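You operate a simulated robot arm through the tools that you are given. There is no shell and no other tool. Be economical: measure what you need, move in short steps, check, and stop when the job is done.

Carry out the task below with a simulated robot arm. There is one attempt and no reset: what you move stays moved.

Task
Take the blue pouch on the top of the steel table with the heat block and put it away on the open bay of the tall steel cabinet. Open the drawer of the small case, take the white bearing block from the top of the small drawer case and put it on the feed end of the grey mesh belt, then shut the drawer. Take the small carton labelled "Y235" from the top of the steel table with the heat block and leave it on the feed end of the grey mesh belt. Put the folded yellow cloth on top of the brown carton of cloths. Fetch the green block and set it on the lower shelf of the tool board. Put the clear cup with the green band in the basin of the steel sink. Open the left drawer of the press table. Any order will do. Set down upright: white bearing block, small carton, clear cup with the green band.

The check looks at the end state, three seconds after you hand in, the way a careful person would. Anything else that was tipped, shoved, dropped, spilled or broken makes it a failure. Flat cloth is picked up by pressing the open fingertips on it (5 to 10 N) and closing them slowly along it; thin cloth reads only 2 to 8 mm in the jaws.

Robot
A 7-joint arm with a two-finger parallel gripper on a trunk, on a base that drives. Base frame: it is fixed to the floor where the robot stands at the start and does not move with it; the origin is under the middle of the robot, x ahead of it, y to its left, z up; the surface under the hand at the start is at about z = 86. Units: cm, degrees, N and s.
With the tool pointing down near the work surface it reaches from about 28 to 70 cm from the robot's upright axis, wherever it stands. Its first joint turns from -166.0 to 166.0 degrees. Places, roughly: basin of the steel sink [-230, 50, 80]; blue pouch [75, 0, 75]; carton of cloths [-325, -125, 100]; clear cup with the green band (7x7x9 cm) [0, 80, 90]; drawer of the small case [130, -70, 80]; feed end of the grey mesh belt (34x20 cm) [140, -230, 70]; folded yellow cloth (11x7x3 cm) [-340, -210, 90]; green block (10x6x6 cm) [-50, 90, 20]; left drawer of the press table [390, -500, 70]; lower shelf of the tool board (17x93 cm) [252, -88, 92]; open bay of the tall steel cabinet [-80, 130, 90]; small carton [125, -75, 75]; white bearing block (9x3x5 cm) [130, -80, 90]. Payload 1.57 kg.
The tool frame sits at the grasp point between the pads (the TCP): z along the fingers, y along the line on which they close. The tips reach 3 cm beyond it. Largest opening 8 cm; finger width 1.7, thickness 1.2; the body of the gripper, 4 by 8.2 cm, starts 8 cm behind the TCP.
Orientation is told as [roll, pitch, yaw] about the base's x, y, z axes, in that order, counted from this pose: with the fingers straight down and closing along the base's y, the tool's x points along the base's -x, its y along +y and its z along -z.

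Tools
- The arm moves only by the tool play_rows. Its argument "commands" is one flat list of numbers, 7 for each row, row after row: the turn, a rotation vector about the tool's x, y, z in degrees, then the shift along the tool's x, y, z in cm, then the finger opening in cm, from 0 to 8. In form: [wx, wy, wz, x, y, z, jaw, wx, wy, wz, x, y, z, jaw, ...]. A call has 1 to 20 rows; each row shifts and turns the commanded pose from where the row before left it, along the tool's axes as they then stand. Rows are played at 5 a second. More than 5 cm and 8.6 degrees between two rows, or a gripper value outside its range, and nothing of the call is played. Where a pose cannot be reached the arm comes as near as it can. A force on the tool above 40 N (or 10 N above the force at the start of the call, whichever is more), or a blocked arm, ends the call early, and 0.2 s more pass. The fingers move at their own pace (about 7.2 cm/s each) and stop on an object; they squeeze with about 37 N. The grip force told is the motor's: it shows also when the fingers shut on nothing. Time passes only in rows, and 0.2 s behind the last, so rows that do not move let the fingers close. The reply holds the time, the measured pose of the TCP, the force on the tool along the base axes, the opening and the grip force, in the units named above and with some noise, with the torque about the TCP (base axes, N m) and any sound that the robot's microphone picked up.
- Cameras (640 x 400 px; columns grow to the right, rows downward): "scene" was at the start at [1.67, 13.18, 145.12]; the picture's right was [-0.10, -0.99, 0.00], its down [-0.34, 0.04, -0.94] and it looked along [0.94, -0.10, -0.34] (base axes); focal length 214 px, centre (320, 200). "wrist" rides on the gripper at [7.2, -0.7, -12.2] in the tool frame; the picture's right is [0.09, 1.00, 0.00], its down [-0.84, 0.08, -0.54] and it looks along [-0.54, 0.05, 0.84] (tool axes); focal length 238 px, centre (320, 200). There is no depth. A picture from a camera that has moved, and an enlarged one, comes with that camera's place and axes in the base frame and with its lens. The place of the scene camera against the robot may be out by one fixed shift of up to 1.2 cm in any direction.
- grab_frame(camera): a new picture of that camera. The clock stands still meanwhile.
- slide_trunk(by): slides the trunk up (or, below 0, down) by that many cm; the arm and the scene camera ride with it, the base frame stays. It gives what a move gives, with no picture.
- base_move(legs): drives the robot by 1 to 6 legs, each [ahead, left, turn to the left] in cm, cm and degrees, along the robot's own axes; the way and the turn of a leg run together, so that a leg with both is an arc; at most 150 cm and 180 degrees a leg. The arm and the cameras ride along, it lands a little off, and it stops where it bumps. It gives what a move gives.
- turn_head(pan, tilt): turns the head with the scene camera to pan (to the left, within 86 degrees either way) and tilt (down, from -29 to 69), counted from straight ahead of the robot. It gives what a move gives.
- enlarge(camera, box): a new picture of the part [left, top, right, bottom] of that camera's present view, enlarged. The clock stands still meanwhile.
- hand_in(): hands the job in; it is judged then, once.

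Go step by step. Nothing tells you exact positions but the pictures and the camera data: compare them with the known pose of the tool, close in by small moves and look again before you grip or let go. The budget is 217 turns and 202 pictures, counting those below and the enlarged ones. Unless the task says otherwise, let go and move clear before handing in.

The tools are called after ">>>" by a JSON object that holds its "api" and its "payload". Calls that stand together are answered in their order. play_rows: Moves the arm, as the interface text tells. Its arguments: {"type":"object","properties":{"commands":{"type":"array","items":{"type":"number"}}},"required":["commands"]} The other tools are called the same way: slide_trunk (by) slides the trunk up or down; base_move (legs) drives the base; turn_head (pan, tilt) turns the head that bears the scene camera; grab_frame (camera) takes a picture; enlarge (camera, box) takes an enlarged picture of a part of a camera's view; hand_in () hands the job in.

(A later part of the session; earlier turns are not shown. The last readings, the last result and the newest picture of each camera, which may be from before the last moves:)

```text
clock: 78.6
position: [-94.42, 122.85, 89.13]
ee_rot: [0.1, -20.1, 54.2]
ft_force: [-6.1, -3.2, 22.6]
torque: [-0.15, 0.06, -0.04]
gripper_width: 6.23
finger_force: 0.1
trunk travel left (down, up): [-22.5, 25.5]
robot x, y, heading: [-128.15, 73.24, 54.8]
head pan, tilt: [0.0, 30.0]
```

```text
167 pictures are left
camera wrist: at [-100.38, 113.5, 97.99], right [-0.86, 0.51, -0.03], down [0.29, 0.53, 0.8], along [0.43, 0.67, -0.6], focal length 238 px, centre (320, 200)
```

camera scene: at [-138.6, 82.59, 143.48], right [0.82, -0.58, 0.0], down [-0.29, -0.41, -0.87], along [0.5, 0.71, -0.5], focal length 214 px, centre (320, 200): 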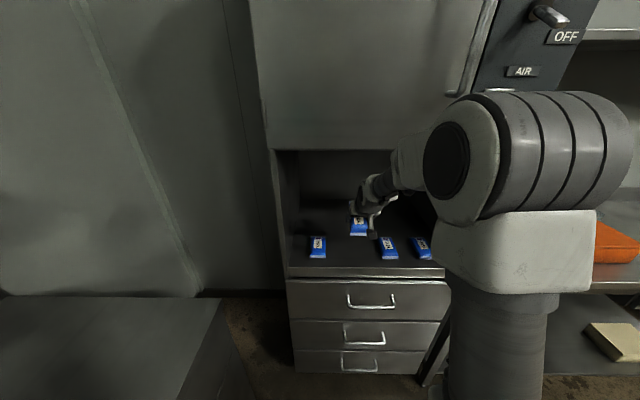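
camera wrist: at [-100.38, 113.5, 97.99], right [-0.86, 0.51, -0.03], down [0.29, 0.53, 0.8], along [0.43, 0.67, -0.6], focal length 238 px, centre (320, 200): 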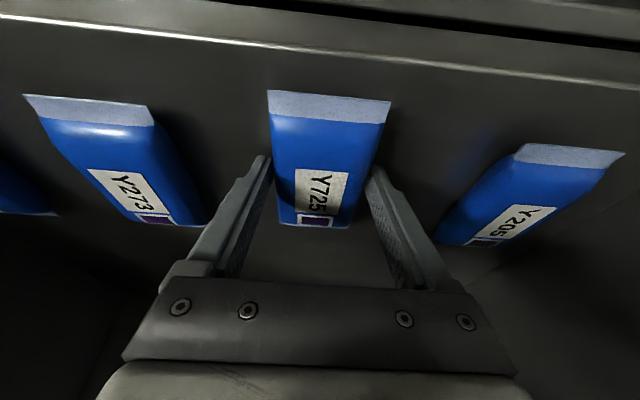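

The pouch lies flat. I open further while lifting slightly, then retreat.

>>> {"api": "play_rows", "payload": {"commands": [0, 0, 0, 0, 0, -0.4, 8, 0, 0, 0, 0, 0, 0, 8, 0, 0, 0, 0, 0, -2, 8, 0, 0, 0, 0, 0, -4, 8, 0, -5, 0, 0, 0, -4, 8, 0, -5, 0, 0, 0, -4, 8, 0, -5, 0, 0, 0, -4, 8, 0, 0, 0, 0, 0, -4, 8, 0, 0, 0, 0, 0, 0, 8]}}

>>> {"api": "grab_frame", "payload": {"camera": "wrist"}}

>>> {"api": "grab_frame", "payload": {"camera": "scene"}}

```text
clock: 80.6
position: [-100.5, 114.58, 109.56]
ee_rot: [0.0, -35.2, 54.2]
ft_force: [-0.2, -0.9, 0.9]
torque: [0.03, 0.0, 0.04]
gripper_width: 7.99
finger_force: 0.0
trunk travel left (down, up): [-22.5, 25.5]
robot x, y, heading: [-128.25, 73.21, 54.8]
head pan, tilt: [0.0, 30.0]
```

```text
166 pictures are left
camera wrist: at [-107.5, 103.84, 115.29], right [-0.85, 0.52, -0.05], down [0.15, 0.35, 0.93], along [0.5, 0.78, -0.38], focal length 238 px, centre (320, 200)
```

wrist: 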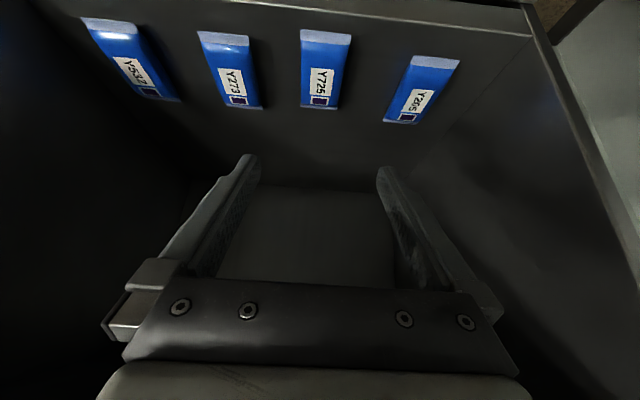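

```text
165 pictures are left
camera scene: at [-138.62, 82.56, 143.48], right [0.82, -0.58, 0.0], down [-0.29, -0.41, -0.87], along [0.5, 0.71, -0.5], focal length 214 px, centre (320, 200)
```

scene: 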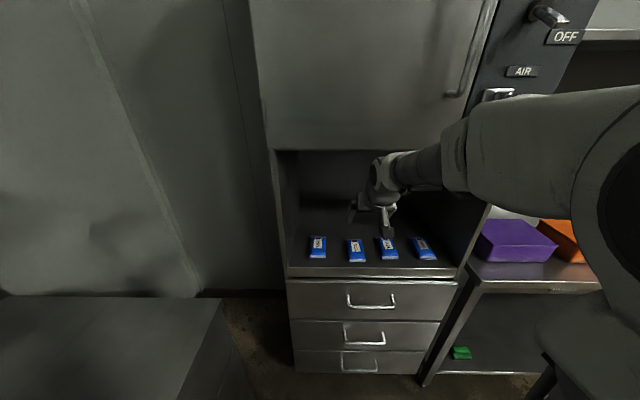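

Pouch placed flat in line with the others. Next the cup: back off, drive along the bench to about t=-50, and straighten the tool.

>>> {"api": "base_move", "payload": {"legs": [[-14, 0, 0], [0, -97, 0]]}}

>>> {"api": "play_rows", "payload": {"commands": [0, 7, 0, 0, 0, 0, 8, 0, 7, 0, 0, 0, 0, 8, 0, 7, 0, 0, 0, 0, 8, 0, 7, 0, 0, 0, 0, 8, 0, 7.2, 0, 0, 0, 0, 8, 0, 0, -8, 0, 0, 0, 8, 0, 0, -8, 0, 0, 0, 8, 0, 0, -8, 0, 0, 0, 8, 0, 0, -8, 0, 0, 0, 8, 0, 0, -8, 0, 0, 0, 8, 0, 0, -8, 0, 0, 0, 8, 0, 0, -8, 0, 0, 0, 8, 0, 0, -8, 0, 0, 0, 8, 0, 0, -8, 0, 0, 0, 8, 0, 0, -8, 0, 0, 0, 8, 0, 0, -8, 0, 0, 0, 8, 0, 0, 0, 0, 0, 0, 8]}}

>>> {"api": "turn_head", "payload": {"pan": 5, "tilt": 35}}

>>> {"api": "grab_frame", "payload": {"camera": "scene"}}

>>> {"api": "grab_frame", "payload": {"camera": "wrist"}}

```text
clock: 89.4
position: [-28.81, 48.74, 109.53]
ee_rot: [0.0, -35.2, 55.4]
ft_force: [0.0, -0.4, 0.8]
torque: [-0.01, 0.01, 0.01]
gripper_width: 7.99
finger_force: 0.2
trunk travel left (down, up): [-22.5, 25.5]
robot x, y, heading: [-55.6, 7.03, 56.0]
head pan, tilt: [0.0, 30.0]
```

```text
clock: 93.0
position: [-28.81, 48.65, 109.6]
ee_rot: [-0.1, 0.0, 143.5]
ft_force: [0.1, 0.4, -0.2]
torque: [-0.01, 0.01, -0.01]
gripper_width: 7.99
finger_force: 0.0
trunk travel left (down, up): [-22.5, 25.5]
robot x, y, heading: [-55.44, 6.9, 55.9]
head pan, tilt: [0.0, 30.0]
```

```text
clock: 93.7
position: [-28.81, 48.7, 109.46]
ee_rot: [-0.1, 0.0, 143.3]
ft_force: [-0.1, -0.9, -0.4]
torque: [-0.01, 0.01, -0.04]
gripper_width: 7.98
finger_force: 0.1
trunk travel left (down, up): [-22.5, 25.5]
robot x, y, heading: [-55.48, 6.93, 56.0]
head pan, tilt: [5.0, 35.0]
```

```text
164 pictures are left
camera scene: at [-67.15, 15.94, 142.71], right [0.87, -0.49, 0.0], down [-0.28, -0.5, -0.82], along [0.4, 0.72, -0.57], focal length 214 px, centre (320, 200)
```

scene: 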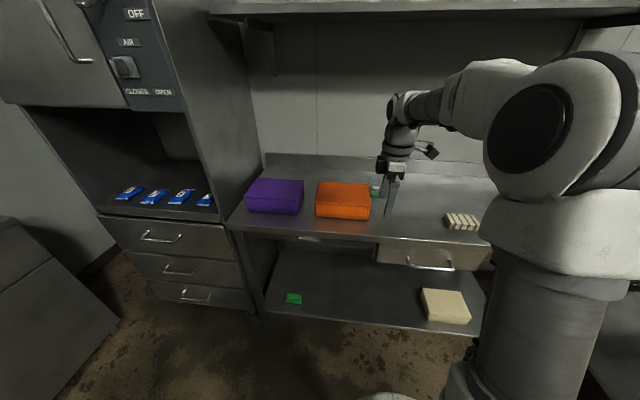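

```text
163 pictures are left
camera wrist: at [-22.69, 44.98, 121.68], right [-0.52, -0.85, 0.0], down [-0.72, 0.44, 0.54], along [-0.46, 0.28, -0.84], focal length 238 px, centre (320, 200)
```

wrist: 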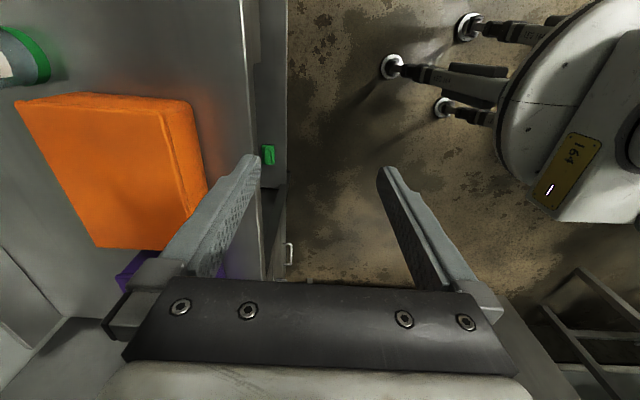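

Orientation reached with the camera on the right side. I move the base 24 cm toward the bench and look at the cup.

>>> {"api": "base_move", "payload": {"legs": [[24, 0, -1.5]]}}

>>> {"api": "grab_frame", "payload": {"camera": "wrist"}}

>>> {"api": "enlarge", "payload": {"camera": "scene", "box": [240, 100, 560, 300]}}

```text
clock: 95.8
position: [-13.74, 67.3, 109.61]
ee_rot: [-0.1, 0.0, 141.4]
ft_force: [-0.3, 0.7, -0.2]
torque: [-0.01, 0.01, -0.04]
gripper_width: 8.03
finger_force: 0.1
trunk travel left (down, up): [-22.5, 25.5]
robot x, y, heading: [-42.14, 25.93, 53.9]
head pan, tilt: [5.0, 35.0]
```

```text
162 pictures are left
camera wrist: at [-7.72, 63.29, 121.69], right [-0.55, -0.84, 0.0], down [-0.7, 0.46, 0.54], along [-0.45, 0.3, -0.84], focal length 238 px, centre (320, 200)
```

wrist: 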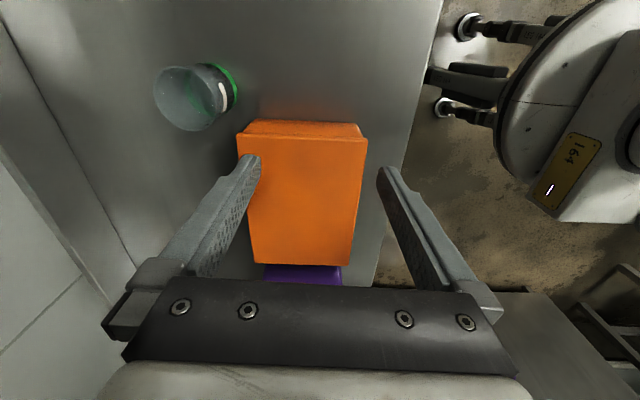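

```text
2.00 times, centred on (400, 200) of scene
camera zoom: at [-53.18, 35.84, 142.71], right [0.86, -0.52, 0.0], down [-0.3, -0.49, -0.82], along [0.42, 0.7, -0.57], focal length 429 px, centre (160, 200)
```

zoom: 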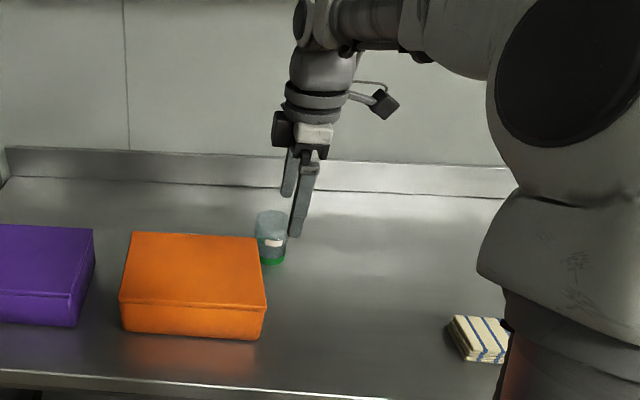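

Cup axis at about (-3.8,77.3). I move over it at a safe height and check alignment.

>>> {"api": "play_rows", "payload": {"commands": [0, 0, -3, 0, 0, 0, 8, 0, 0, 0, 0.55, -3.5, 0, 8, 0, 0, 0, 0.55, -3.5, 0, 8, 0, 0, 0, 0.55, -3.5, 0, 8, 0, 0, 0, 0.55, -3.4, 0, 8, 0, 0, 0, 0, 0, 3.5, 8, 0, 0, 0, 0, 0, 3.5, 8, 0, 0, 0, 0, 0, 0, 8]}}

>>> {"api": "grab_frame", "payload": {"camera": "wrist"}}

>>> {"api": "enlarge", "payload": {"camera": "scene", "box": [300, 100, 460, 250]}}

```text
clock: 97.6
position: [-3.39, 76.79, 102.62]
ee_rot: [0.0, 0.0, 144.4]
ft_force: [0.4, -0.3, 0.0]
torque: [0.01, 0.0, -0.03]
gripper_width: 7.98
finger_force: 0.0
trunk travel left (down, up): [-22.5, 25.5]
robot x, y, heading: [-42.26, 26.5, 53.9]
head pan, tilt: [5.0, 35.0]
```

```text
160 pictures are left
camera wrist: at [2.73, 73.24, 114.81], right [-0.51, -0.86, 0.0], down [-0.73, 0.42, 0.54], along [-0.47, 0.27, -0.84], focal length 238 px, centre (320, 200)
```

wrist: 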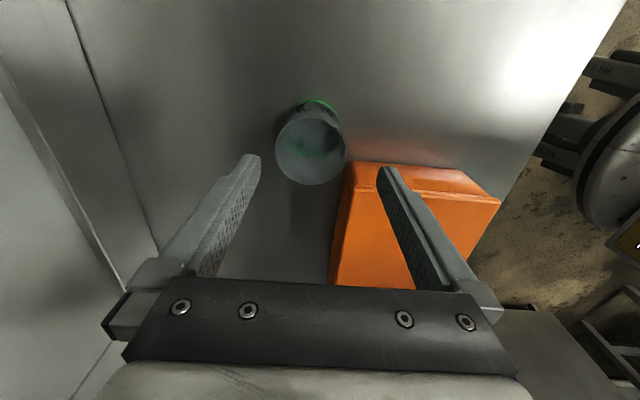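

```text
2.67 times, centred on (380, 175) of scene
camera zoom: at [-53.17, 35.85, 142.71], right [0.86, -0.52, 0.0], down [-0.3, -0.49, -0.82], along [0.42, 0.7, -0.57], focal length 572 px, centre (160, 267)
```

zoom: 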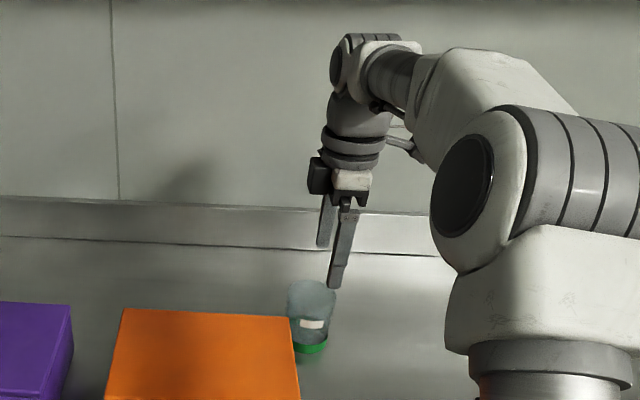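

The near finger would come close to the orange box's corner, so I rotate the jaws 30° to clear it, and recentre on the cup.

>>> {"api": "play_rows", "payload": {"commands": [0, 0, -7.5, 0, 0, 0, 8, 0, 0, -7.5, 0, 0, 0, 8, 0, 0, -7.5, 0, 0, 0, 8, 0, 0, -7.5, 0, 0, 0, 8, 0, 0, 0, 0, 0, 0, 8]}}

>>> {"api": "grab_frame", "payload": {"camera": "wrist"}}

```text
clock: 98.8
position: [-3.69, 77.19, 102.51]
ee_rot: [0.0, 0.0, 174.4]
ft_force: [0.4, -0.2, -0.7]
torque: [0.0, -0.02, 0.01]
gripper_width: 8.01
finger_force: 0.1
trunk travel left (down, up): [-22.5, 25.5]
robot x, y, heading: [-42.19, 26.26, 54.1]
head pan, tilt: [5.0, 35.0]
```

```text
158 pictures are left
camera wrist: at [3.41, 77.11, 114.72], right [0.0, -1.0, 0.0], down [-0.84, 0.0, 0.54], along [-0.54, 0.0, -0.84], focal length 238 px, centre (320, 200)
```

wrist: 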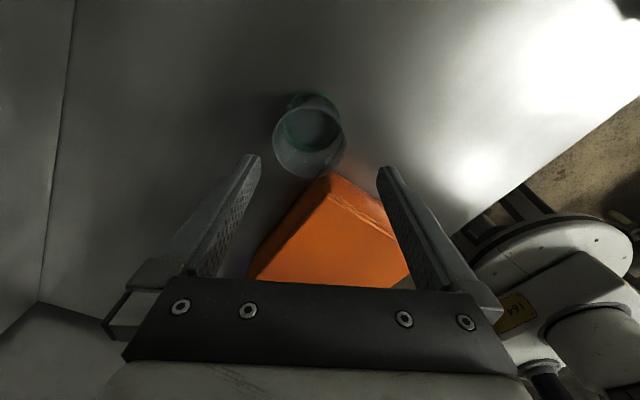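

Now clear of the box. Correct the offset, descend, and check before closing.

>>> {"api": "play_rows", "payload": {"commands": [0, 0, 0, 0.46, -0.85, 0, 8, 0, 0, 0, 0, 0, 3, 8, 0, 0, 0, 0, 0, 3, 8, 0, 0, 0, 0, 0, 2.5, 8, 0, 0, 0, 0, 0, 2, 8, 0, 0, 0, 0, 0, 0, 8]}}

>>> {"api": "grab_frame", "payload": {"camera": "wrist"}}

```text
clock: 100.2
position: [-3.18, 77.85, 92.04]
ee_rot: [0.1, 0.0, 174.3]
ft_force: [0.5, 0.3, -0.3]
torque: [0.0, -0.01, -0.02]
gripper_width: 7.99
finger_force: 0.1
trunk travel left (down, up): [-22.5, 25.5]
robot x, y, heading: [-41.73, 26.26, 54.2]
head pan, tilt: [5.0, 35.0]
```

```text
157 pictures are left
camera wrist: at [3.96, 77.78, 104.26], right [-0.01, -1.0, 0.0], down [-0.84, 0.01, 0.54], along [-0.54, 0.0, -0.84], focal length 238 px, centre (320, 200)
```

wrist: 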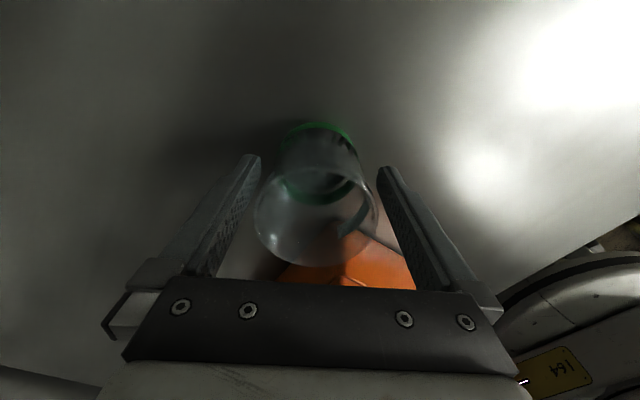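

Cup is between the fingers. Close and lift.

>>> {"api": "play_rows", "payload": {"commands": [0, 0, 0, 0, 0, 0, 7.3, 0, 0, 0, 0, 0, 0, 6.8, 0, 0, 0, 0, 0, 0, 6.3, 0, 0, 0, 0, 0, 0, 5.8, 0, 0, 0, 0, 0, 0, 5, 0, 0, 0, 0, 0, 0, 5]}}

>>> {"api": "play_rows", "payload": {"commands": [0, 0, 0, 0, 0, -2, 5, 0, 0, 0, 0, 0, -3, 5, 0, 0, 0, 0, 0, -4, 5, 0, 0, 0, 0, 0, -4, 5, 0, 0, 0, 0, 0, -4, 5, 0, 0, 0, 0, 0, 0, 5]}}

>>> {"api": "grab_frame", "payload": {"camera": "wrist"}}

```text
clock: 101.6
position: [-3.27, 77.86, 92.08]
ee_rot: [0.1, -0.1, 174.4]
ft_force: [0.2, 0.7, 0.6]
torque: [0.01, 0.02, 0.0]
gripper_width: 6.14
finger_force: 36.7
trunk travel left (down, up): [-22.5, 25.5]
robot x, y, heading: [-41.99, 26.02, 54.1]
head pan, tilt: [5.0, 35.0]
```

```text
clock: 103.0
position: [-2.97, 78.01, 109.03]
ee_rot: [0.1, 0.0, 174.3]
ft_force: [0.0, 0.3, -0.8]
torque: [0.01, -0.01, -0.02]
gripper_width: 6.15
finger_force: 36.9
trunk travel left (down, up): [-22.5, 25.5]
robot x, y, heading: [-41.99, 26.61, 54.0]
head pan, tilt: [5.0, 35.0]
```

```text
156 pictures are left
camera wrist: at [4.23, 78.04, 121.08], right [-0.01, -1.0, 0.0], down [-0.84, 0.01, 0.54], along [-0.54, 0.0, -0.84], focal length 238 px, centre (320, 200)
```

wrist: 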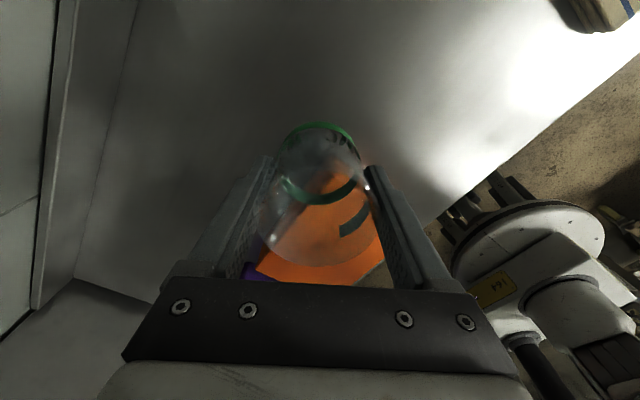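

Cup held upright. Retract, back away, turn to face the sink and drive most of the way.

>>> {"api": "play_rows", "payload": {"commands": [0, 0, 0, -2.2, 3.8, -0.5, 5, 0, 0, 0, -2.2, 3.8, -0.5, 5, 0, 0, 0, -2.2, 3.8, 0, 5, 0, 0, 0, -2.2, 3.8, 0, 5, 0, 0, 0, -2.2, 3.8, 0, 5, 0, 0, 0, 0, 0, 0, 5]}}

>>> {"api": "base_move", "payload": {"legs": [[-45, 0, 0], [0, 0, 90], [80, 38, 0]]}}

>>> {"api": "turn_head", "payload": {"pan": 0, "tilt": 35}}

>>> {"api": "grab_frame", "payload": {"camera": "scene"}}

>>> {"api": "turn_head", "payload": {"pan": 60, "tilt": 35}}

>>> {"api": "grab_frame", "payload": {"camera": "scene"}}

```text
clock: 104.4
position: [-15.86, 60.06, 110.08]
ee_rot: [-0.1, 0.0, 174.3]
ft_force: [-0.1, -0.4, 0.5]
torque: [0.04, -0.01, 0.04]
gripper_width: 6.12
finger_force: 36.3
trunk travel left (down, up): [-22.5, 25.5]
robot x, y, heading: [-42.25, 26.48, 53.9]
head pan, tilt: [5.0, 35.0]
```

```text
clock: 115.3
position: [-126.84, 26.77, 110.07]
ee_rot: [0.1, 0.0, -96.4]
ft_force: [-0.3, -0.3, -0.2]
torque: [0.02, -0.02, -0.03]
gripper_width: 6.11
finger_force: 36.6
trunk travel left (down, up): [-22.5, 25.5]
robot x, y, heading: [-93.38, 0.18, 143.2]
head pan, tilt: [5.0, 35.0]
stopped in leg 3: the robot was blocked; the commanded pose is now the measured one
```

```text
clock: 115.9
position: [-126.83, 26.74, 110.0]
ee_rot: [0.1, 0.1, -96.4]
ft_force: [0.1, 0.2, 0.5]
torque: [-0.02, -0.01, 0.02]
gripper_width: 6.04
finger_force: 36.8
trunk travel left (down, up): [-22.5, 25.5]
robot x, y, heading: [-93.15, -0.28, 143.3]
head pan, tilt: [0.0, 35.0]
```

```text
155 pictures are left
camera scene: at [-102.05, -10.54, 142.71], right [0.6, 0.8, 0.0], down [0.46, -0.34, -0.82], along [-0.66, 0.49, -0.57], focal length 214 px, centre (320, 200)
```

scene: 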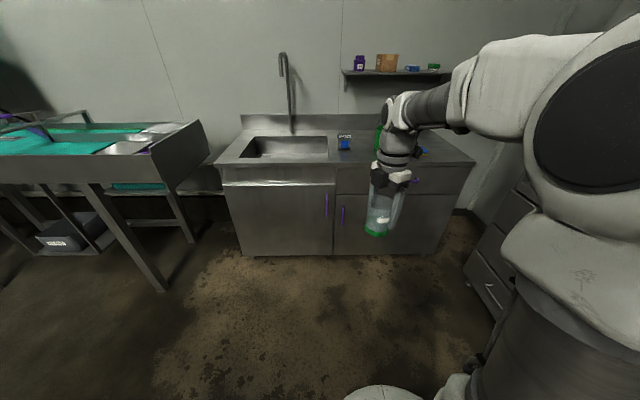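

```text
clock: 117.2
position: [-126.93, 26.77, 109.97]
ee_rot: [0.0, -0.1, -96.4]
ft_force: [-0.6, 0.1, -0.7]
torque: [0.02, 0.03, 0.01]
gripper_width: 6.07
finger_force: 37.2
trunk travel left (down, up): [-22.5, 25.5]
robot x, y, heading: [-93.5, 0.37, 143.2]
head pan, tilt: [60.0, 35.0]
```

```text
154 pictures are left
camera scene: at [-103.09, -19.27, 142.71], right [-0.39, 0.92, 0.0], down [0.53, 0.23, -0.82], along [-0.75, -0.32, -0.57], focal length 214 px, centre (320, 200)
```

scene: 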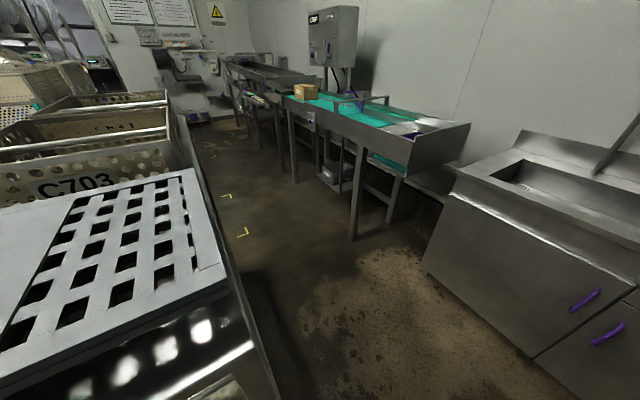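

A crate table at my left blocked the sideways leg. I drive straight toward the sink first, then shift left a bit.

>>> {"api": "base_move", "payload": {"legs": [[72, 0, 1], [0, 22, 0]]}}

>>> {"api": "turn_head", "payload": {"pan": 0, "tilt": 40}}

>>> {"api": "grab_frame", "payload": {"camera": "scene"}}

```text
clock: 124.3
position: [-197.83, 52.19, 110.03]
ee_rot: [0.1, -0.1, -96.4]
ft_force: [-0.2, 0.3, -1.2]
torque: [0.0, -0.01, 0.01]
gripper_width: 6.06
finger_force: 37.2
trunk travel left (down, up): [-22.5, 25.5]
robot x, y, heading: [-164.22, 25.85, 143.3]
head pan, tilt: [60.0, 35.0]
```

```text
clock: 125.6
position: [-198.02, 52.35, 110.05]
ee_rot: [0.1, 0.0, -96.4]
ft_force: [0.0, 0.4, 0.1]
torque: [0.0, 0.02, 0.02]
gripper_width: 6.05
finger_force: 36.3
trunk travel left (down, up): [-22.5, 25.5]
robot x, y, heading: [-164.39, 25.49, 143.1]
head pan, tilt: [0.0, 40.0]
```

```text
153 pictures are left
camera scene: at [-172.89, 14.73, 141.95], right [0.6, 0.8, 0.0], down [0.51, -0.38, -0.77], along [-0.61, 0.46, -0.64], focal length 214 px, centre (320, 200)
```

scene: 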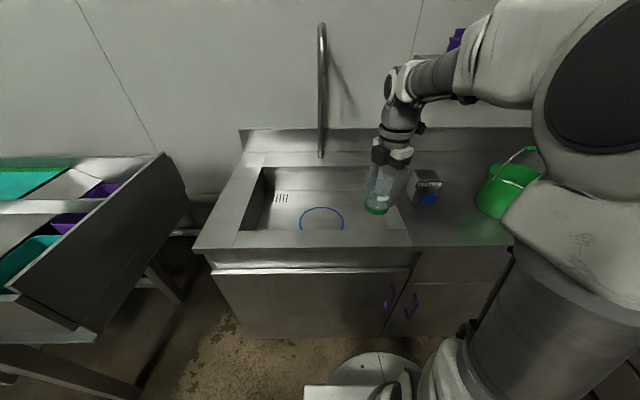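

I see the basin with a blue ring lying or painted in it. Zooming to understand the basin floor before placing.

>>> {"api": "enlarge", "payload": {"camera": "scene", "box": [220, 140, 440, 270]}}

>>> {"api": "grab_frame", "payload": {"camera": "wrist"}}

```text
2.91 times, centred on (330, 205) of scene
camera zoom: at [-172.89, 14.73, 141.95], right [0.6, 0.8, 0.0], down [0.51, -0.38, -0.77], along [-0.61, 0.46, -0.64], focal length 624 px, centre (291, 186)
```

zoom: 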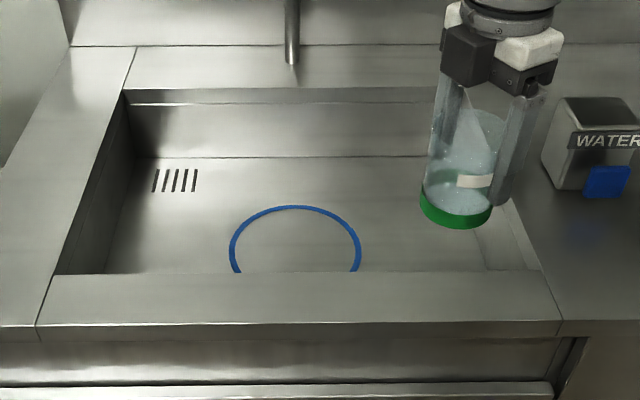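

```text
151 pictures are left
camera wrist: at [-197.87, 59.43, 122.09], right [1.0, -0.02, 0.0], down [-0.02, -0.84, 0.54], along [-0.01, -0.54, -0.84], focal length 238 px, centre (320, 200)
```

wrist: 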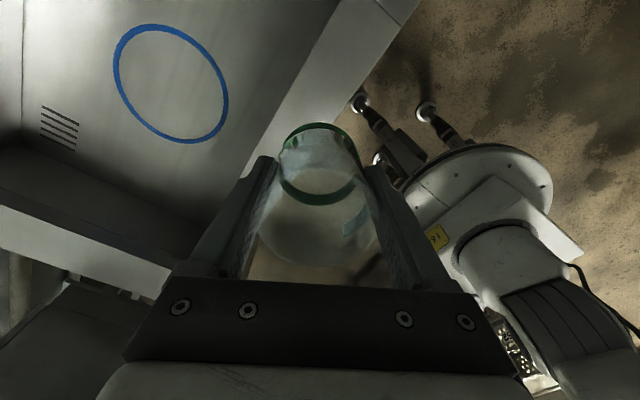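

The blue ring on the basin floor (z≈74.5) is at about (-225,54.5). I nudge the base closer and bring the cup over it.

>>> {"api": "base_move", "payload": {"legs": [[4, 8, 0]]}}

>>> {"api": "play_rows", "payload": {"commands": [0, 0, 0, 0.93, -3.7, 0, 5, 0, 0, 0, 0.93, -3.7, 0, 5, 0, 0, 0, 0.93, -3.7, 0, 5, 0, 0, 0, 0.93, -3.7, 0, 5, 0, 0, 0, 0.93, -3.7, 0, 5, 0, 0, 0, 0.93, -3.6, 0, 5, 0, 0, 0, 0, 0, 4, 5, 0, 0, 0, 0, 0, 4, 5, 0, 0, 0, 0, 0, 4, 5, 0, 0, 0, 0, 0, 0, 5]}}

>>> {"api": "grab_frame", "payload": {"camera": "wrist"}}

>>> {"api": "enlarge", "payload": {"camera": "scene", "box": [200, 80, 460, 270]}}

```text
clock: 126.8
position: [-205.93, 48.24, 110.14]
ee_rot: [0.0, 0.0, -96.5]
ft_force: [0.0, 1.1, -0.7]
torque: [0.02, 0.03, 0.01]
gripper_width: 6.02
finger_force: 36.7
trunk travel left (down, up): [-22.5, 25.5]
robot x, y, heading: [-172.78, 21.04, 143.0]
head pan, tilt: [0.0, 40.0]
```

```text
clock: 128.9
position: [-227.91, 57.05, 103.83]
ee_rot: [-5.1, 3.2, -97.2]
ft_force: [1.8, -0.5, 1.4]
torque: [0.07, 0.19, 0.02]
gripper_width: 6.01
finger_force: 36.8
trunk travel left (down, up): [-22.5, 25.5]
robot x, y, heading: [-172.79, 21.57, 142.9]
head pan, tilt: [0.0, 40.0]
stopped in row 10: the force on the tool passed its limit at 50 N (the readings are from after the stop); the commanded pose is now the measured one
```

```text
150 pictures are left
camera wrist: at [-226.61, 63.39, 116.31], right [1.0, -0.03, -0.08], down [0.02, -0.87, 0.49], along [-0.09, -0.48, -0.87], focal length 238 px, centre (320, 200)
```

wrist: 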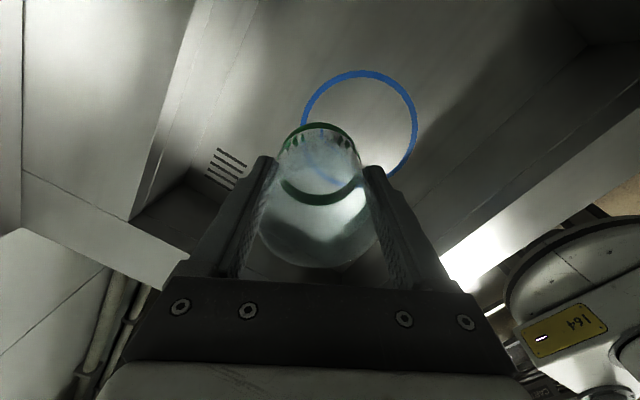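

```text
2.11 times, centred on (330, 175) of scene
camera zoom: at [-180.88, 10.67, 141.73], right [0.6, 0.8, 0.0], down [0.51, -0.39, -0.77], along [-0.61, 0.46, -0.64], focal length 452 px, centre (299, 253)
```

zoom: 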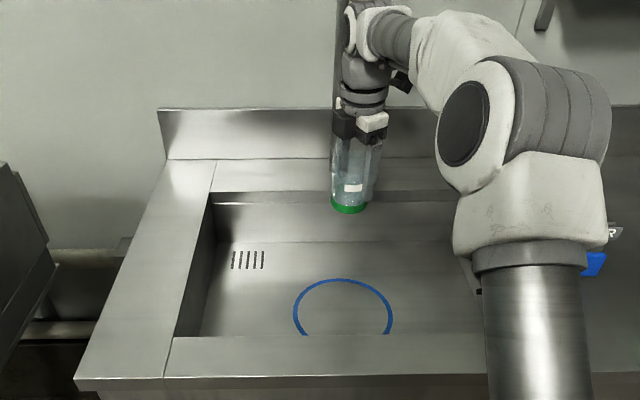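

Something stopped the arm: likely the faucet spout over the basin. Let me look before moving.

>>> {"api": "turn_head", "payload": {"pan": 0, "tilt": 15}}

>>> {"api": "enlarge", "payload": {"camera": "scene", "box": [220, 80, 540, 320]}}

```text
clock: 129.8
position: [-227.82, 56.97, 103.88]
ee_rot: [-5.1, 3.1, -97.2]
ft_force: [-0.2, -0.3, -0.5]
torque: [-0.02, -0.01, -0.04]
gripper_width: 6.02
finger_force: 37.0
trunk travel left (down, up): [-22.5, 25.5]
robot x, y, heading: [-172.3, 21.45, 143.1]
head pan, tilt: [0.0, 15.0]
```

```text
1.67 times, centred on (380, 200) of scene
camera zoom: at [-181.58, 11.18, 145.9], right [0.6, 0.8, 0.0], down [0.21, -0.16, -0.97], along [-0.77, 0.58, -0.26], focal length 358 px, centre (220, 200)
```

zoom: 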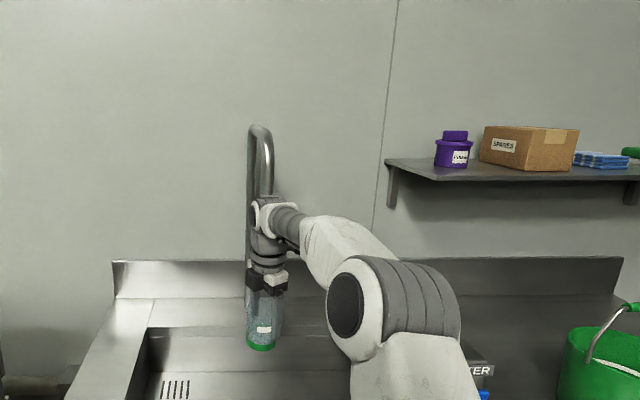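

The arm is against the spout. I retreat straight back from it, level the tool, and will use a spot further right in the basin, clear of the spout.

>>> {"api": "play_rows", "payload": {"commands": [0, 0, 0, -1.2, 2.2, 0, 5, 0, 0, 0, -1.96, 3.49, 0, 5, 0, 0, 0, -1.96, 3.49, 0, 5, -5.1, -3.1, 0, 0, 0, 0, 5, 0, 0, 0, 0, 0, 0, 5]}}

>>> {"api": "enlarge", "payload": {"camera": "scene", "box": [220, 80, 540, 320]}}

>>> {"api": "grab_frame", "payload": {"camera": "wrist"}}

```text
clock: 131.0
position: [-219.12, 50.72, 102.38]
ee_rot: [0.2, -0.1, -96.9]
ft_force: [0.0, -0.7, -0.8]
torque: [0.03, -0.03, -0.01]
gripper_width: 6.01
finger_force: 36.4
trunk travel left (down, up): [-22.5, 25.5]
robot x, y, heading: [-172.78, 21.27, 143.1]
head pan, tilt: [0.0, 15.0]
```

```text
1.67 times, centred on (380, 200) of scene
camera zoom: at [-181.59, 11.19, 145.9], right [0.6, 0.8, 0.0], down [0.21, -0.16, -0.97], along [-0.77, 0.58, -0.26], focal length 358 px, centre (220, 200)
```

zoom: 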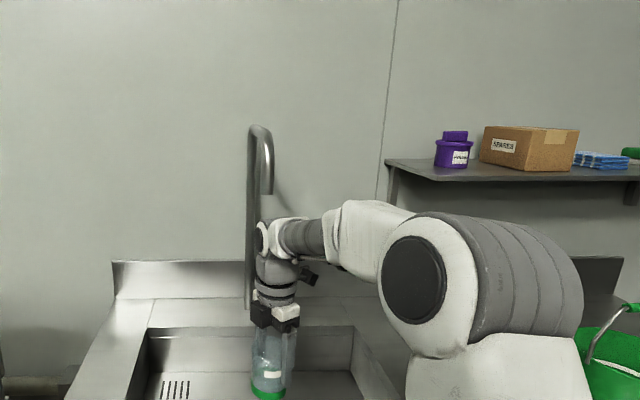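

```text
146 pictures are left
camera wrist: at [-219.03, 57.88, 114.55], right [1.0, -0.03, 0.0], down [-0.03, -0.84, 0.54], along [-0.01, -0.54, -0.84], focal length 238 px, centre (320, 200)
```

wrist: 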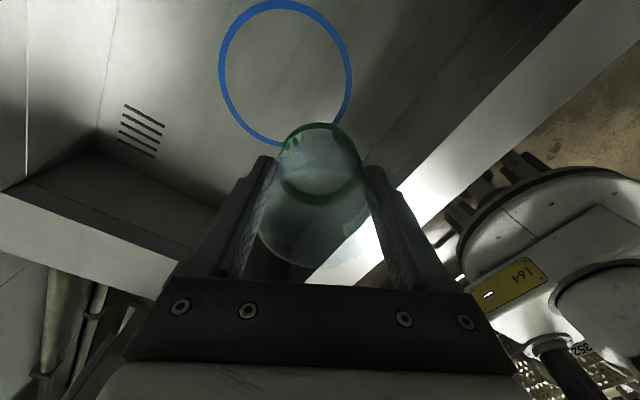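

The spout tip now hangs free. I shift the cup right to (-216.6,67), lower into the basin partway.

>>> {"api": "play_rows", "payload": {"commands": [0, 0, 0, 4.15, 0.1, 0, 5, 0, 0, 0, 4.15, 0.1, 0, 5, 0, 0, 0, 4.15, 0.1, 0, 5, 0, 0, 0, 4.15, 0.1, 0, 5, 0, 0, 0, 0, 0, 4, 5, 0, 0, 0, 0, 0, 4, 5, 0, 0, 0, 0, 0, 4, 5, 0, 0, 0, 0, 0, 0, 5]}}

>>> {"api": "turn_head", "payload": {"pan": 0, "tilt": 40}}

>>> {"api": "grab_frame", "payload": {"camera": "scene"}}

>>> {"api": "grab_frame", "payload": {"camera": "wrist"}}

```text
clock: 132.8
position: [-216.76, 67.29, 90.66]
ee_rot: [0.0, 0.0, -97.1]
ft_force: [0.0, -0.3, -0.5]
torque: [-0.01, -0.01, -0.01]
gripper_width: 5.97
finger_force: 36.5
trunk travel left (down, up): [-22.5, 25.5]
robot x, y, heading: [-172.73, 21.1, 142.9]
head pan, tilt: [0.0, 15.0]
```

```text
clock: 133.7
position: [-216.84, 67.13, 90.63]
ee_rot: [0.2, 0.0, -97.1]
ft_force: [-0.8, -0.1, -0.3]
torque: [0.02, 0.0, 0.01]
gripper_width: 6.01
finger_force: 37.5
trunk travel left (down, up): [-22.5, 25.5]
robot x, y, heading: [-172.56, 21.18, 143.1]
head pan, tilt: [0.0, 40.0]
```

```text
145 pictures are left
camera scene: at [-180.91, 10.68, 141.96], right [0.6, 0.8, 0.0], down [0.51, -0.39, -0.77], along [-0.61, 0.46, -0.64], focal length 214 px, centre (320, 200)
```

scene: 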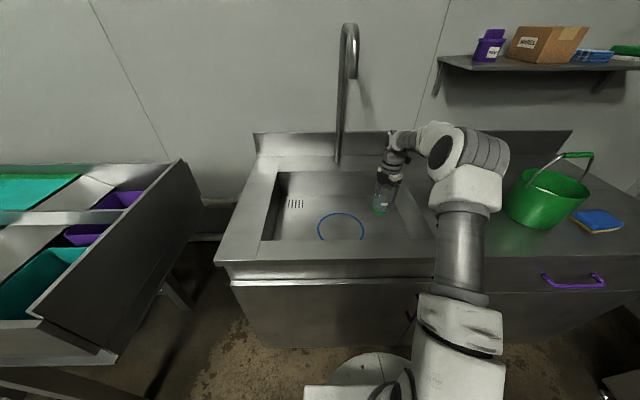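

```text
144 pictures are left
camera wrist: at [-216.62, 74.45, 102.75], right [1.0, -0.03, 0.0], down [-0.03, -0.84, 0.54], along [-0.01, -0.54, -0.84], focal length 238 px, centre (320, 200)
```

wrist: 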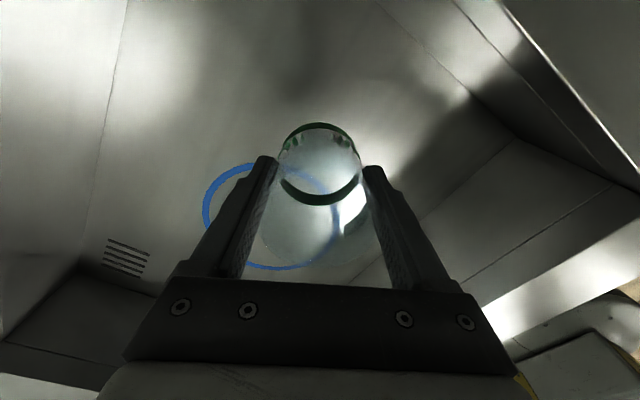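

Over the basin's right half with room around. Lower until contact.

>>> {"api": "play_rows", "payload": {"commands": [0, 0, 0, 0, 0, 4, 5, 0, 0, 0, 0, 0, 4, 5, 0, 0, 0, 0, 0, 1.5, 5, 0, 0, 0, 0, 0, 0.4, 5, 0, 0, 0, 0, 0, 0.4, 5, 0, 0, 0, 0, 0, 0.4, 5, 0, 0, 0, 0, 0, 0, 5]}}

>>> {"api": "grab_frame", "payload": {"camera": "wrist"}}

```text
clock: 135.1
position: [-216.96, 67.38, 80.78]
ee_rot: [-0.4, 0.4, -97.1]
ft_force: [0.8, -1.4, 14.0]
torque: [-0.04, -0.26, 0.03]
gripper_width: 5.96
finger_force: 37.0
trunk travel left (down, up): [-22.5, 25.5]
robot x, y, heading: [-172.73, 21.56, 143.2]
head pan, tilt: [0.0, 40.0]
stopped in row 6: the force on the tool passed its limit at 42 N (the readings are from after the stop); the commanded pose is now the measured one
```

```text
143 pictures are left
camera wrist: at [-216.65, 74.48, 93.0], right [1.0, -0.03, -0.01], down [-0.02, -0.84, 0.53], along [-0.02, -0.53, -0.84], focal length 238 px, centre (320, 200)
```

wrist: 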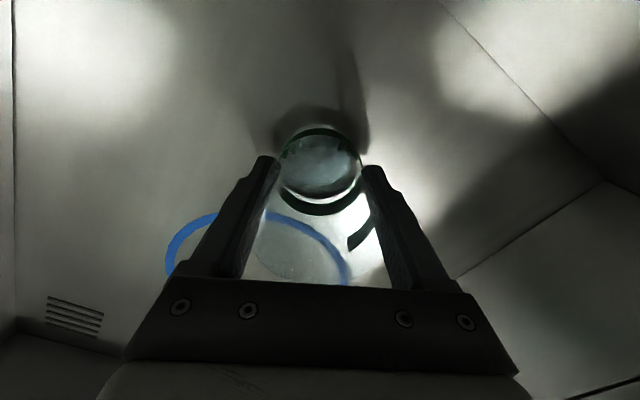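

The cup stands on the basin floor. Open and rise.

>>> {"api": "play_rows", "payload": {"commands": [0, 0, 0, 0, 0, -0.1, 6.4, 0, 0, 0, 0, 0, 0, 7.2, 0, 0, 0, 0, 0, 0, 8, 0, 0, 0, 0, 0, 0, 8, 0, 0, 0, 0, 0, -2, 8, 0, 0, 0, 0, 0, -4, 8, 0, 0, 0, 0, 0, -4, 8, 0, 0, 0, 0, 0, -4, 8, 0, 0, 0, 0, 0, -4, 8, 0, 0, 0, 0, 0, -4, 8, 0, 0, 0, 0, 0, 0, 8]}}

>>> {"api": "grab_frame", "payload": {"camera": "wrist"}}

>>> {"api": "enlarge", "payload": {"camera": "scene", "box": [240, 100, 560, 300]}}

```text
clock: 137.4
position: [-216.75, 67.23, 103.11]
ee_rot: [-0.3, 0.3, -97.2]
ft_force: [0.0, 0.3, -0.1]
torque: [-0.01, -0.01, -0.04]
gripper_width: 8.01
finger_force: 0.0
trunk travel left (down, up): [-22.5, 25.5]
robot x, y, heading: [-172.64, 21.49, 143.0]
head pan, tilt: [0.0, 40.0]
```

```text
142 pictures are left
camera wrist: at [-216.53, 74.42, 115.23], right [1.0, -0.03, 0.0], down [-0.02, -0.84, 0.54], along [-0.02, -0.54, -0.84], focal length 238 px, centre (320, 200)
```

wrist: 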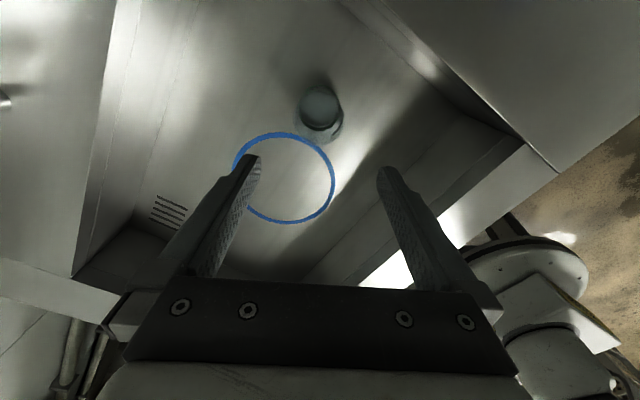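

```text
2.00 times, centred on (400, 200) of scene
camera zoom: at [-180.91, 10.68, 141.95], right [0.6, 0.8, 0.0], down [0.51, -0.39, -0.77], along [-0.61, 0.46, -0.64], focal length 429 px, centre (160, 200)
```

zoom: 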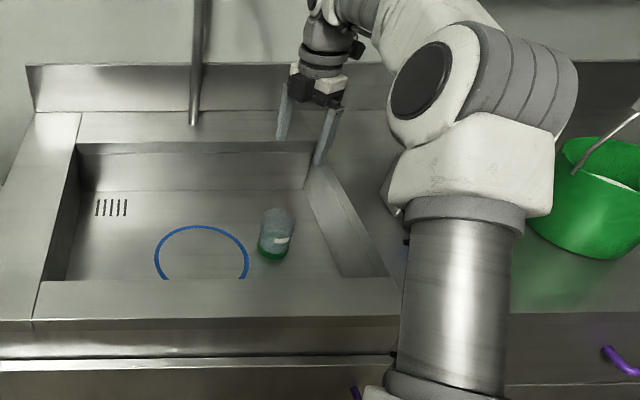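

Cup is upright in the basin. Now the yellow cloth task: retract, back up, turn to look down the aisle.

>>> {"api": "play_rows", "payload": {"commands": [0, 0, 0, -2.97, 2.55, -1, 8, 0, 0, 0, -2.97, 2.55, -1, 8, 0, 0, 0, -2.97, 2.55, -1, 8, 0, 0, 0, -2.97, 2.55, -1, 8, 0, 0, 0, -2.97, 2.55, -1, 8, 0, 0, 0, -2.97, 2.55, -1, 8, 0, 0, 0, 0, 0, 0, 8]}}

>>> {"api": "base_move", "payload": {"legs": [[-32, 0, 0], [0, 0, 91]]}}

>>> {"api": "turn_head", "payload": {"pan": 0, "tilt": 25}}

>>> {"api": "grab_frame", "payload": {"camera": "scene"}}

>>> {"api": "turn_head", "payload": {"pan": 40, "tilt": 30}}

>>> {"api": "grab_frame", "payload": {"camera": "scene"}}

```text
clock: 139.1
position: [-203.97, 47.54, 108.42]
ee_rot: [-0.2, 0.3, -97.1]
ft_force: [-0.1, 0.3, -0.5]
torque: [0.0, 0.01, 0.0]
gripper_width: 8.0
finger_force: 0.1
trunk travel left (down, up): [-22.5, 25.5]
robot x, y, heading: [-172.64, 21.29, 143.1]
head pan, tilt: [0.0, 40.0]
```

```text
clock: 147.0
position: [-172.17, -30.18, 108.54]
ee_rot: [-0.2, 0.3, -4.3]
ft_force: [0.0, 0.1, 0.8]
torque: [0.02, 0.01, 0.02]
gripper_width: 8.0
finger_force: 0.1
trunk travel left (down, up): [-22.5, 25.5]
robot x, y, heading: [-147.56, 2.77, -124.1]
head pan, tilt: [0.0, 40.0]
```

```text
clock: 147.8
position: [-172.23, -30.31, 108.49]
ee_rot: [-0.1, 0.3, -4.3]
ft_force: [-1.3, 0.1, 0.1]
torque: [0.01, 0.01, 0.0]
gripper_width: 8.01
finger_force: 0.1
trunk travel left (down, up): [-22.5, 25.5]
robot x, y, heading: [-147.28, 2.44, -124.1]
head pan, tilt: [0.0, 25.0]
```

```text
140 pictures are left
camera scene: at [-136.17, -6.24, 144.28], right [-0.83, 0.56, 0.0], down [0.24, 0.35, -0.91], along [-0.51, -0.75, -0.42], focal length 214 px, centre (320, 200)
```

scene: 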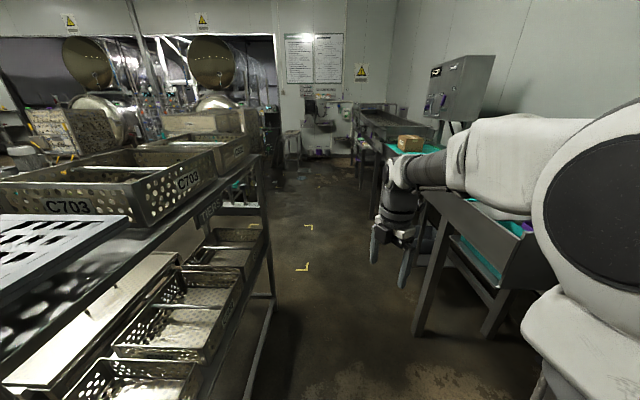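

```text
clock: 148.8
position: [-172.27, -30.34, 108.47]
ee_rot: [-0.3, 0.4, -4.3]
ft_force: [0.5, -0.4, 0.3]
torque: [0.02, 0.04, 0.01]
gripper_width: 8.0
finger_force: 0.0
trunk travel left (down, up): [-22.5, 25.5]
robot x, y, heading: [-147.74, 2.02, -124.4]
head pan, tilt: [40.0, 30.0]
```

```text
139 pictures are left
camera scene: at [-130.08, -7.62, 143.49], right [-0.99, -0.1, 0.0], down [-0.05, 0.5, -0.87], along [0.09, -0.86, -0.5], focal length 214 px, centre (320, 200)
```

scene: 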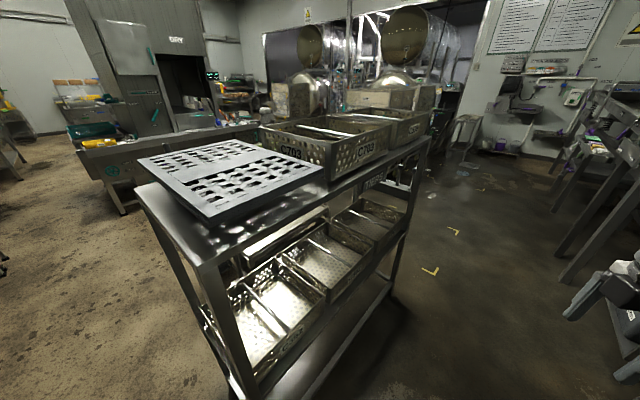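

The aisle is clear between the crate rack and the sorting table. I align and drive 120 cm down it, then look again.

>>> {"api": "base_move", "payload": {"legs": [[0, 0, -1.6], [120, 0, 0]]}}

>>> {"api": "turn_head", "payload": {"pan": 0, "tilt": 30}}

>>> {"api": "grab_frame", "payload": {"camera": "scene"}}

>>> {"api": "turn_head", "payload": {"pan": -40, "tilt": 30}}

>>> {"api": "grab_frame", "payload": {"camera": "scene"}}

```text
clock: 157.5
position: [-246.94, -128.62, 108.47]
ee_rot: [-0.2, 0.2, -7.1]
ft_force: [0.2, 0.2, 0.2]
torque: [0.01, 0.02, -0.01]
gripper_width: 8.01
finger_force: 0.1
trunk travel left (down, up): [-22.5, 25.5]
robot x, y, heading: [-220.59, -97.23, -126.7]
head pan, tilt: [40.0, 30.0]
```

```text
clock: 158.6
position: [-246.96, -128.67, 108.46]
ee_rot: [-0.2, 0.3, -7.0]
ft_force: [0.2, -0.7, 0.1]
torque: [-0.02, -0.03, 0.0]
gripper_width: 8.0
finger_force: 0.0
trunk travel left (down, up): [-22.5, 25.5]
robot x, y, heading: [-220.36, -96.69, -126.9]
head pan, tilt: [0.0, 30.0]
```

```text
138 pictures are left
camera scene: at [-209.73, -106.2, 143.49], right [-0.8, 0.6, 0.0], down [0.3, 0.4, -0.87], along [-0.52, -0.69, -0.5], focal length 214 px, centre (320, 200)
```

scene: 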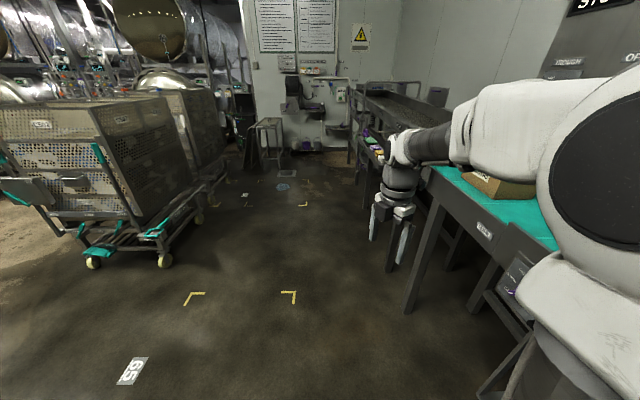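

```text
clock: 159.7
position: [-246.92, -128.56, 108.55]
ee_rot: [-0.2, 0.3, -7.0]
ft_force: [0.7, 0.5, 0.4]
torque: [0.0, 0.0, -0.01]
gripper_width: 8.01
finger_force: 0.0
trunk travel left (down, up): [-22.5, 25.5]
robot x, y, heading: [-221.16, -97.23, -126.9]
head pan, tilt: [-40.0, 30.0]
```

```text
137 pictures are left
camera scene: at [-213.11, -101.02, 143.49], right [-0.23, 0.97, 0.0], down [0.49, 0.11, -0.87], along [-0.84, -0.2, -0.5], focal length 214 px, centre (320, 200)
```

scene: 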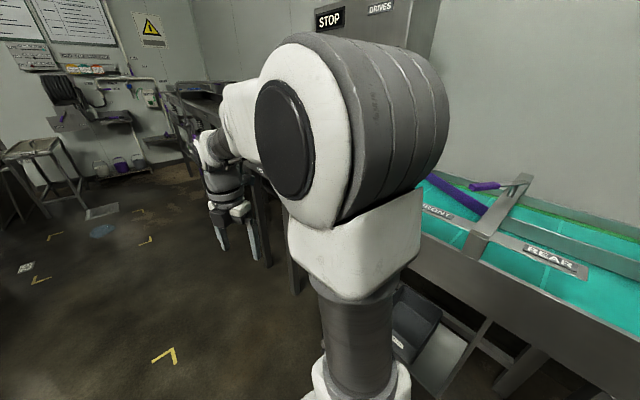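

>>> {"api": "turn_head", "payload": {"pan": 0, "tilt": 30}}

>>> {"api": "base_move", "payload": {"legs": [[70, 0, 1]]}}

>>> {"api": "grab_frame", "payload": {"camera": "scene"}}

>>> {"api": "enlarge", "payload": {"camera": "scene", "box": [300, 60, 480, 240]}}

```text
clock: 160.7
position: [-246.92, -128.65, 108.55]
ee_rot: [-0.3, 0.3, -7.1]
ft_force: [0.3, -1.6, -0.3]
torque: [-0.01, 0.0, 0.02]
gripper_width: 8.03
finger_force: 0.0
trunk travel left (down, up): [-22.5, 25.5]
robot x, y, heading: [-220.59, -97.2, -127.0]
head pan, tilt: [0.0, 30.0]
```

```text
clock: 165.8
position: [-288.49, -185.8, 108.49]
ee_rot: [-0.2, 0.4, -6.3]
ft_force: [0.7, 0.5, -0.1]
torque: [0.01, 0.05, 0.04]
gripper_width: 7.98
finger_force: 0.1
trunk travel left (down, up): [-22.5, 25.5]
robot x, y, heading: [-263.02, -153.95, -126.0]
head pan, tilt: [0.0, 30.0]
```

```text
136 pictures are left
camera scene: at [-251.66, -162.87, 143.49], right [-0.81, 0.59, 0.0], down [0.29, 0.4, -0.87], along [-0.51, -0.7, -0.5], focal length 214 px, centre (320, 200)
```

scene: 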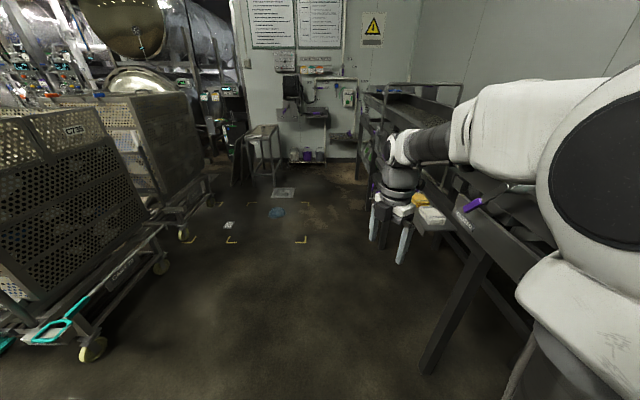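

```text
2.22 times, centred on (390, 150) of scene
camera zoom: at [-251.66, -162.87, 143.49], right [-0.81, 0.59, 0.0], down [0.29, 0.4, -0.87], along [-0.51, -0.7, -0.5], focal length 477 px, centre (164, 311)
```

zoom: 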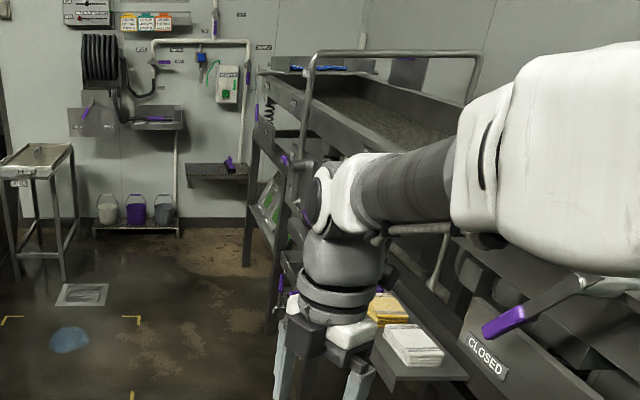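

On a side tray of the machine ahead lie a white and a yellow folded cloth, near (-345,-210). I drive on and turn to face the machine, keeping back.

>>> {"api": "base_move", "payload": {"legs": [[85, 12, 0], [0, 0, -90]]}}

>>> {"api": "turn_head", "payload": {"pan": 0, "tilt": 40}}

>>> {"api": "grab_frame", "payload": {"camera": "scene"}}

>>> {"api": "grab_frame", "payload": {"camera": "wrist"}}

```text
clock: 176.6
position: [-333.08, -202.13, 108.56]
ee_rot: [-0.2, 0.2, -95.2]
ft_force: [0.0, 0.3, -0.1]
torque: [0.02, -0.01, 0.02]
gripper_width: 7.99
finger_force: 0.1
trunk travel left (down, up): [-22.5, 25.5]
robot x, y, heading: [-300.69, -227.05, 145.0]
head pan, tilt: [0.0, 30.0]
```

```text
clock: 177.3
position: [-333.13, -202.1, 108.49]
ee_rot: [-0.2, 0.3, -95.0]
ft_force: [0.0, -0.2, 0.0]
torque: [0.02, 0.0, -0.03]
gripper_width: 8.01
finger_force: 0.0
trunk travel left (down, up): [-22.5, 25.5]
robot x, y, heading: [-300.31, -227.61, 145.1]
head pan, tilt: [0.0, 40.0]
```

```text
134 pictures are left
camera scene: at [-308.74, -238.3, 141.95], right [0.57, 0.82, 0.0], down [0.53, -0.37, -0.77], along [-0.63, 0.44, -0.64], focal length 214 px, centre (320, 200)
```

scene: 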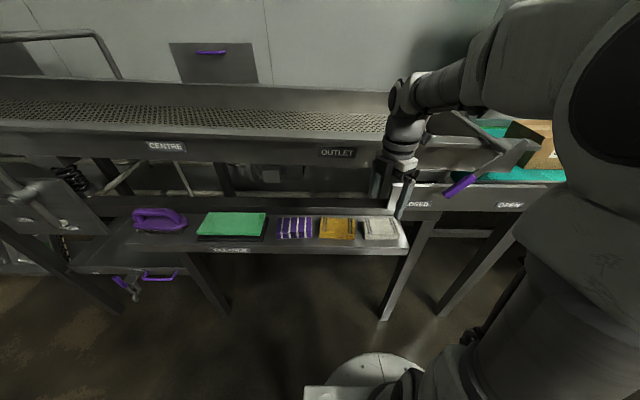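

```text
133 pictures are left
camera wrist: at [-333.13, -194.95, 120.66], right [1.0, 0.0, 0.0], down [0.0, -0.84, 0.54], along [0.0, -0.54, -0.84], focal length 238 px, centre (320, 200)
```

wrist: 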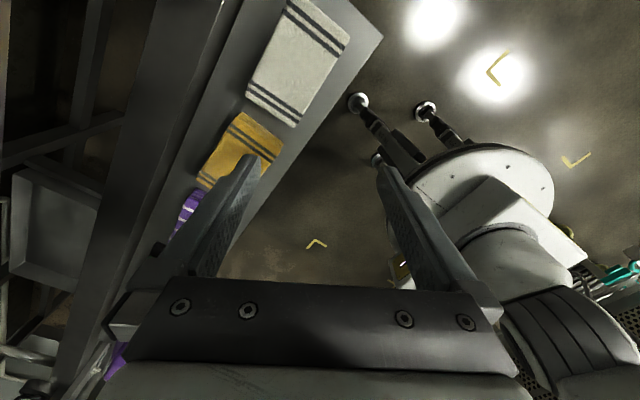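

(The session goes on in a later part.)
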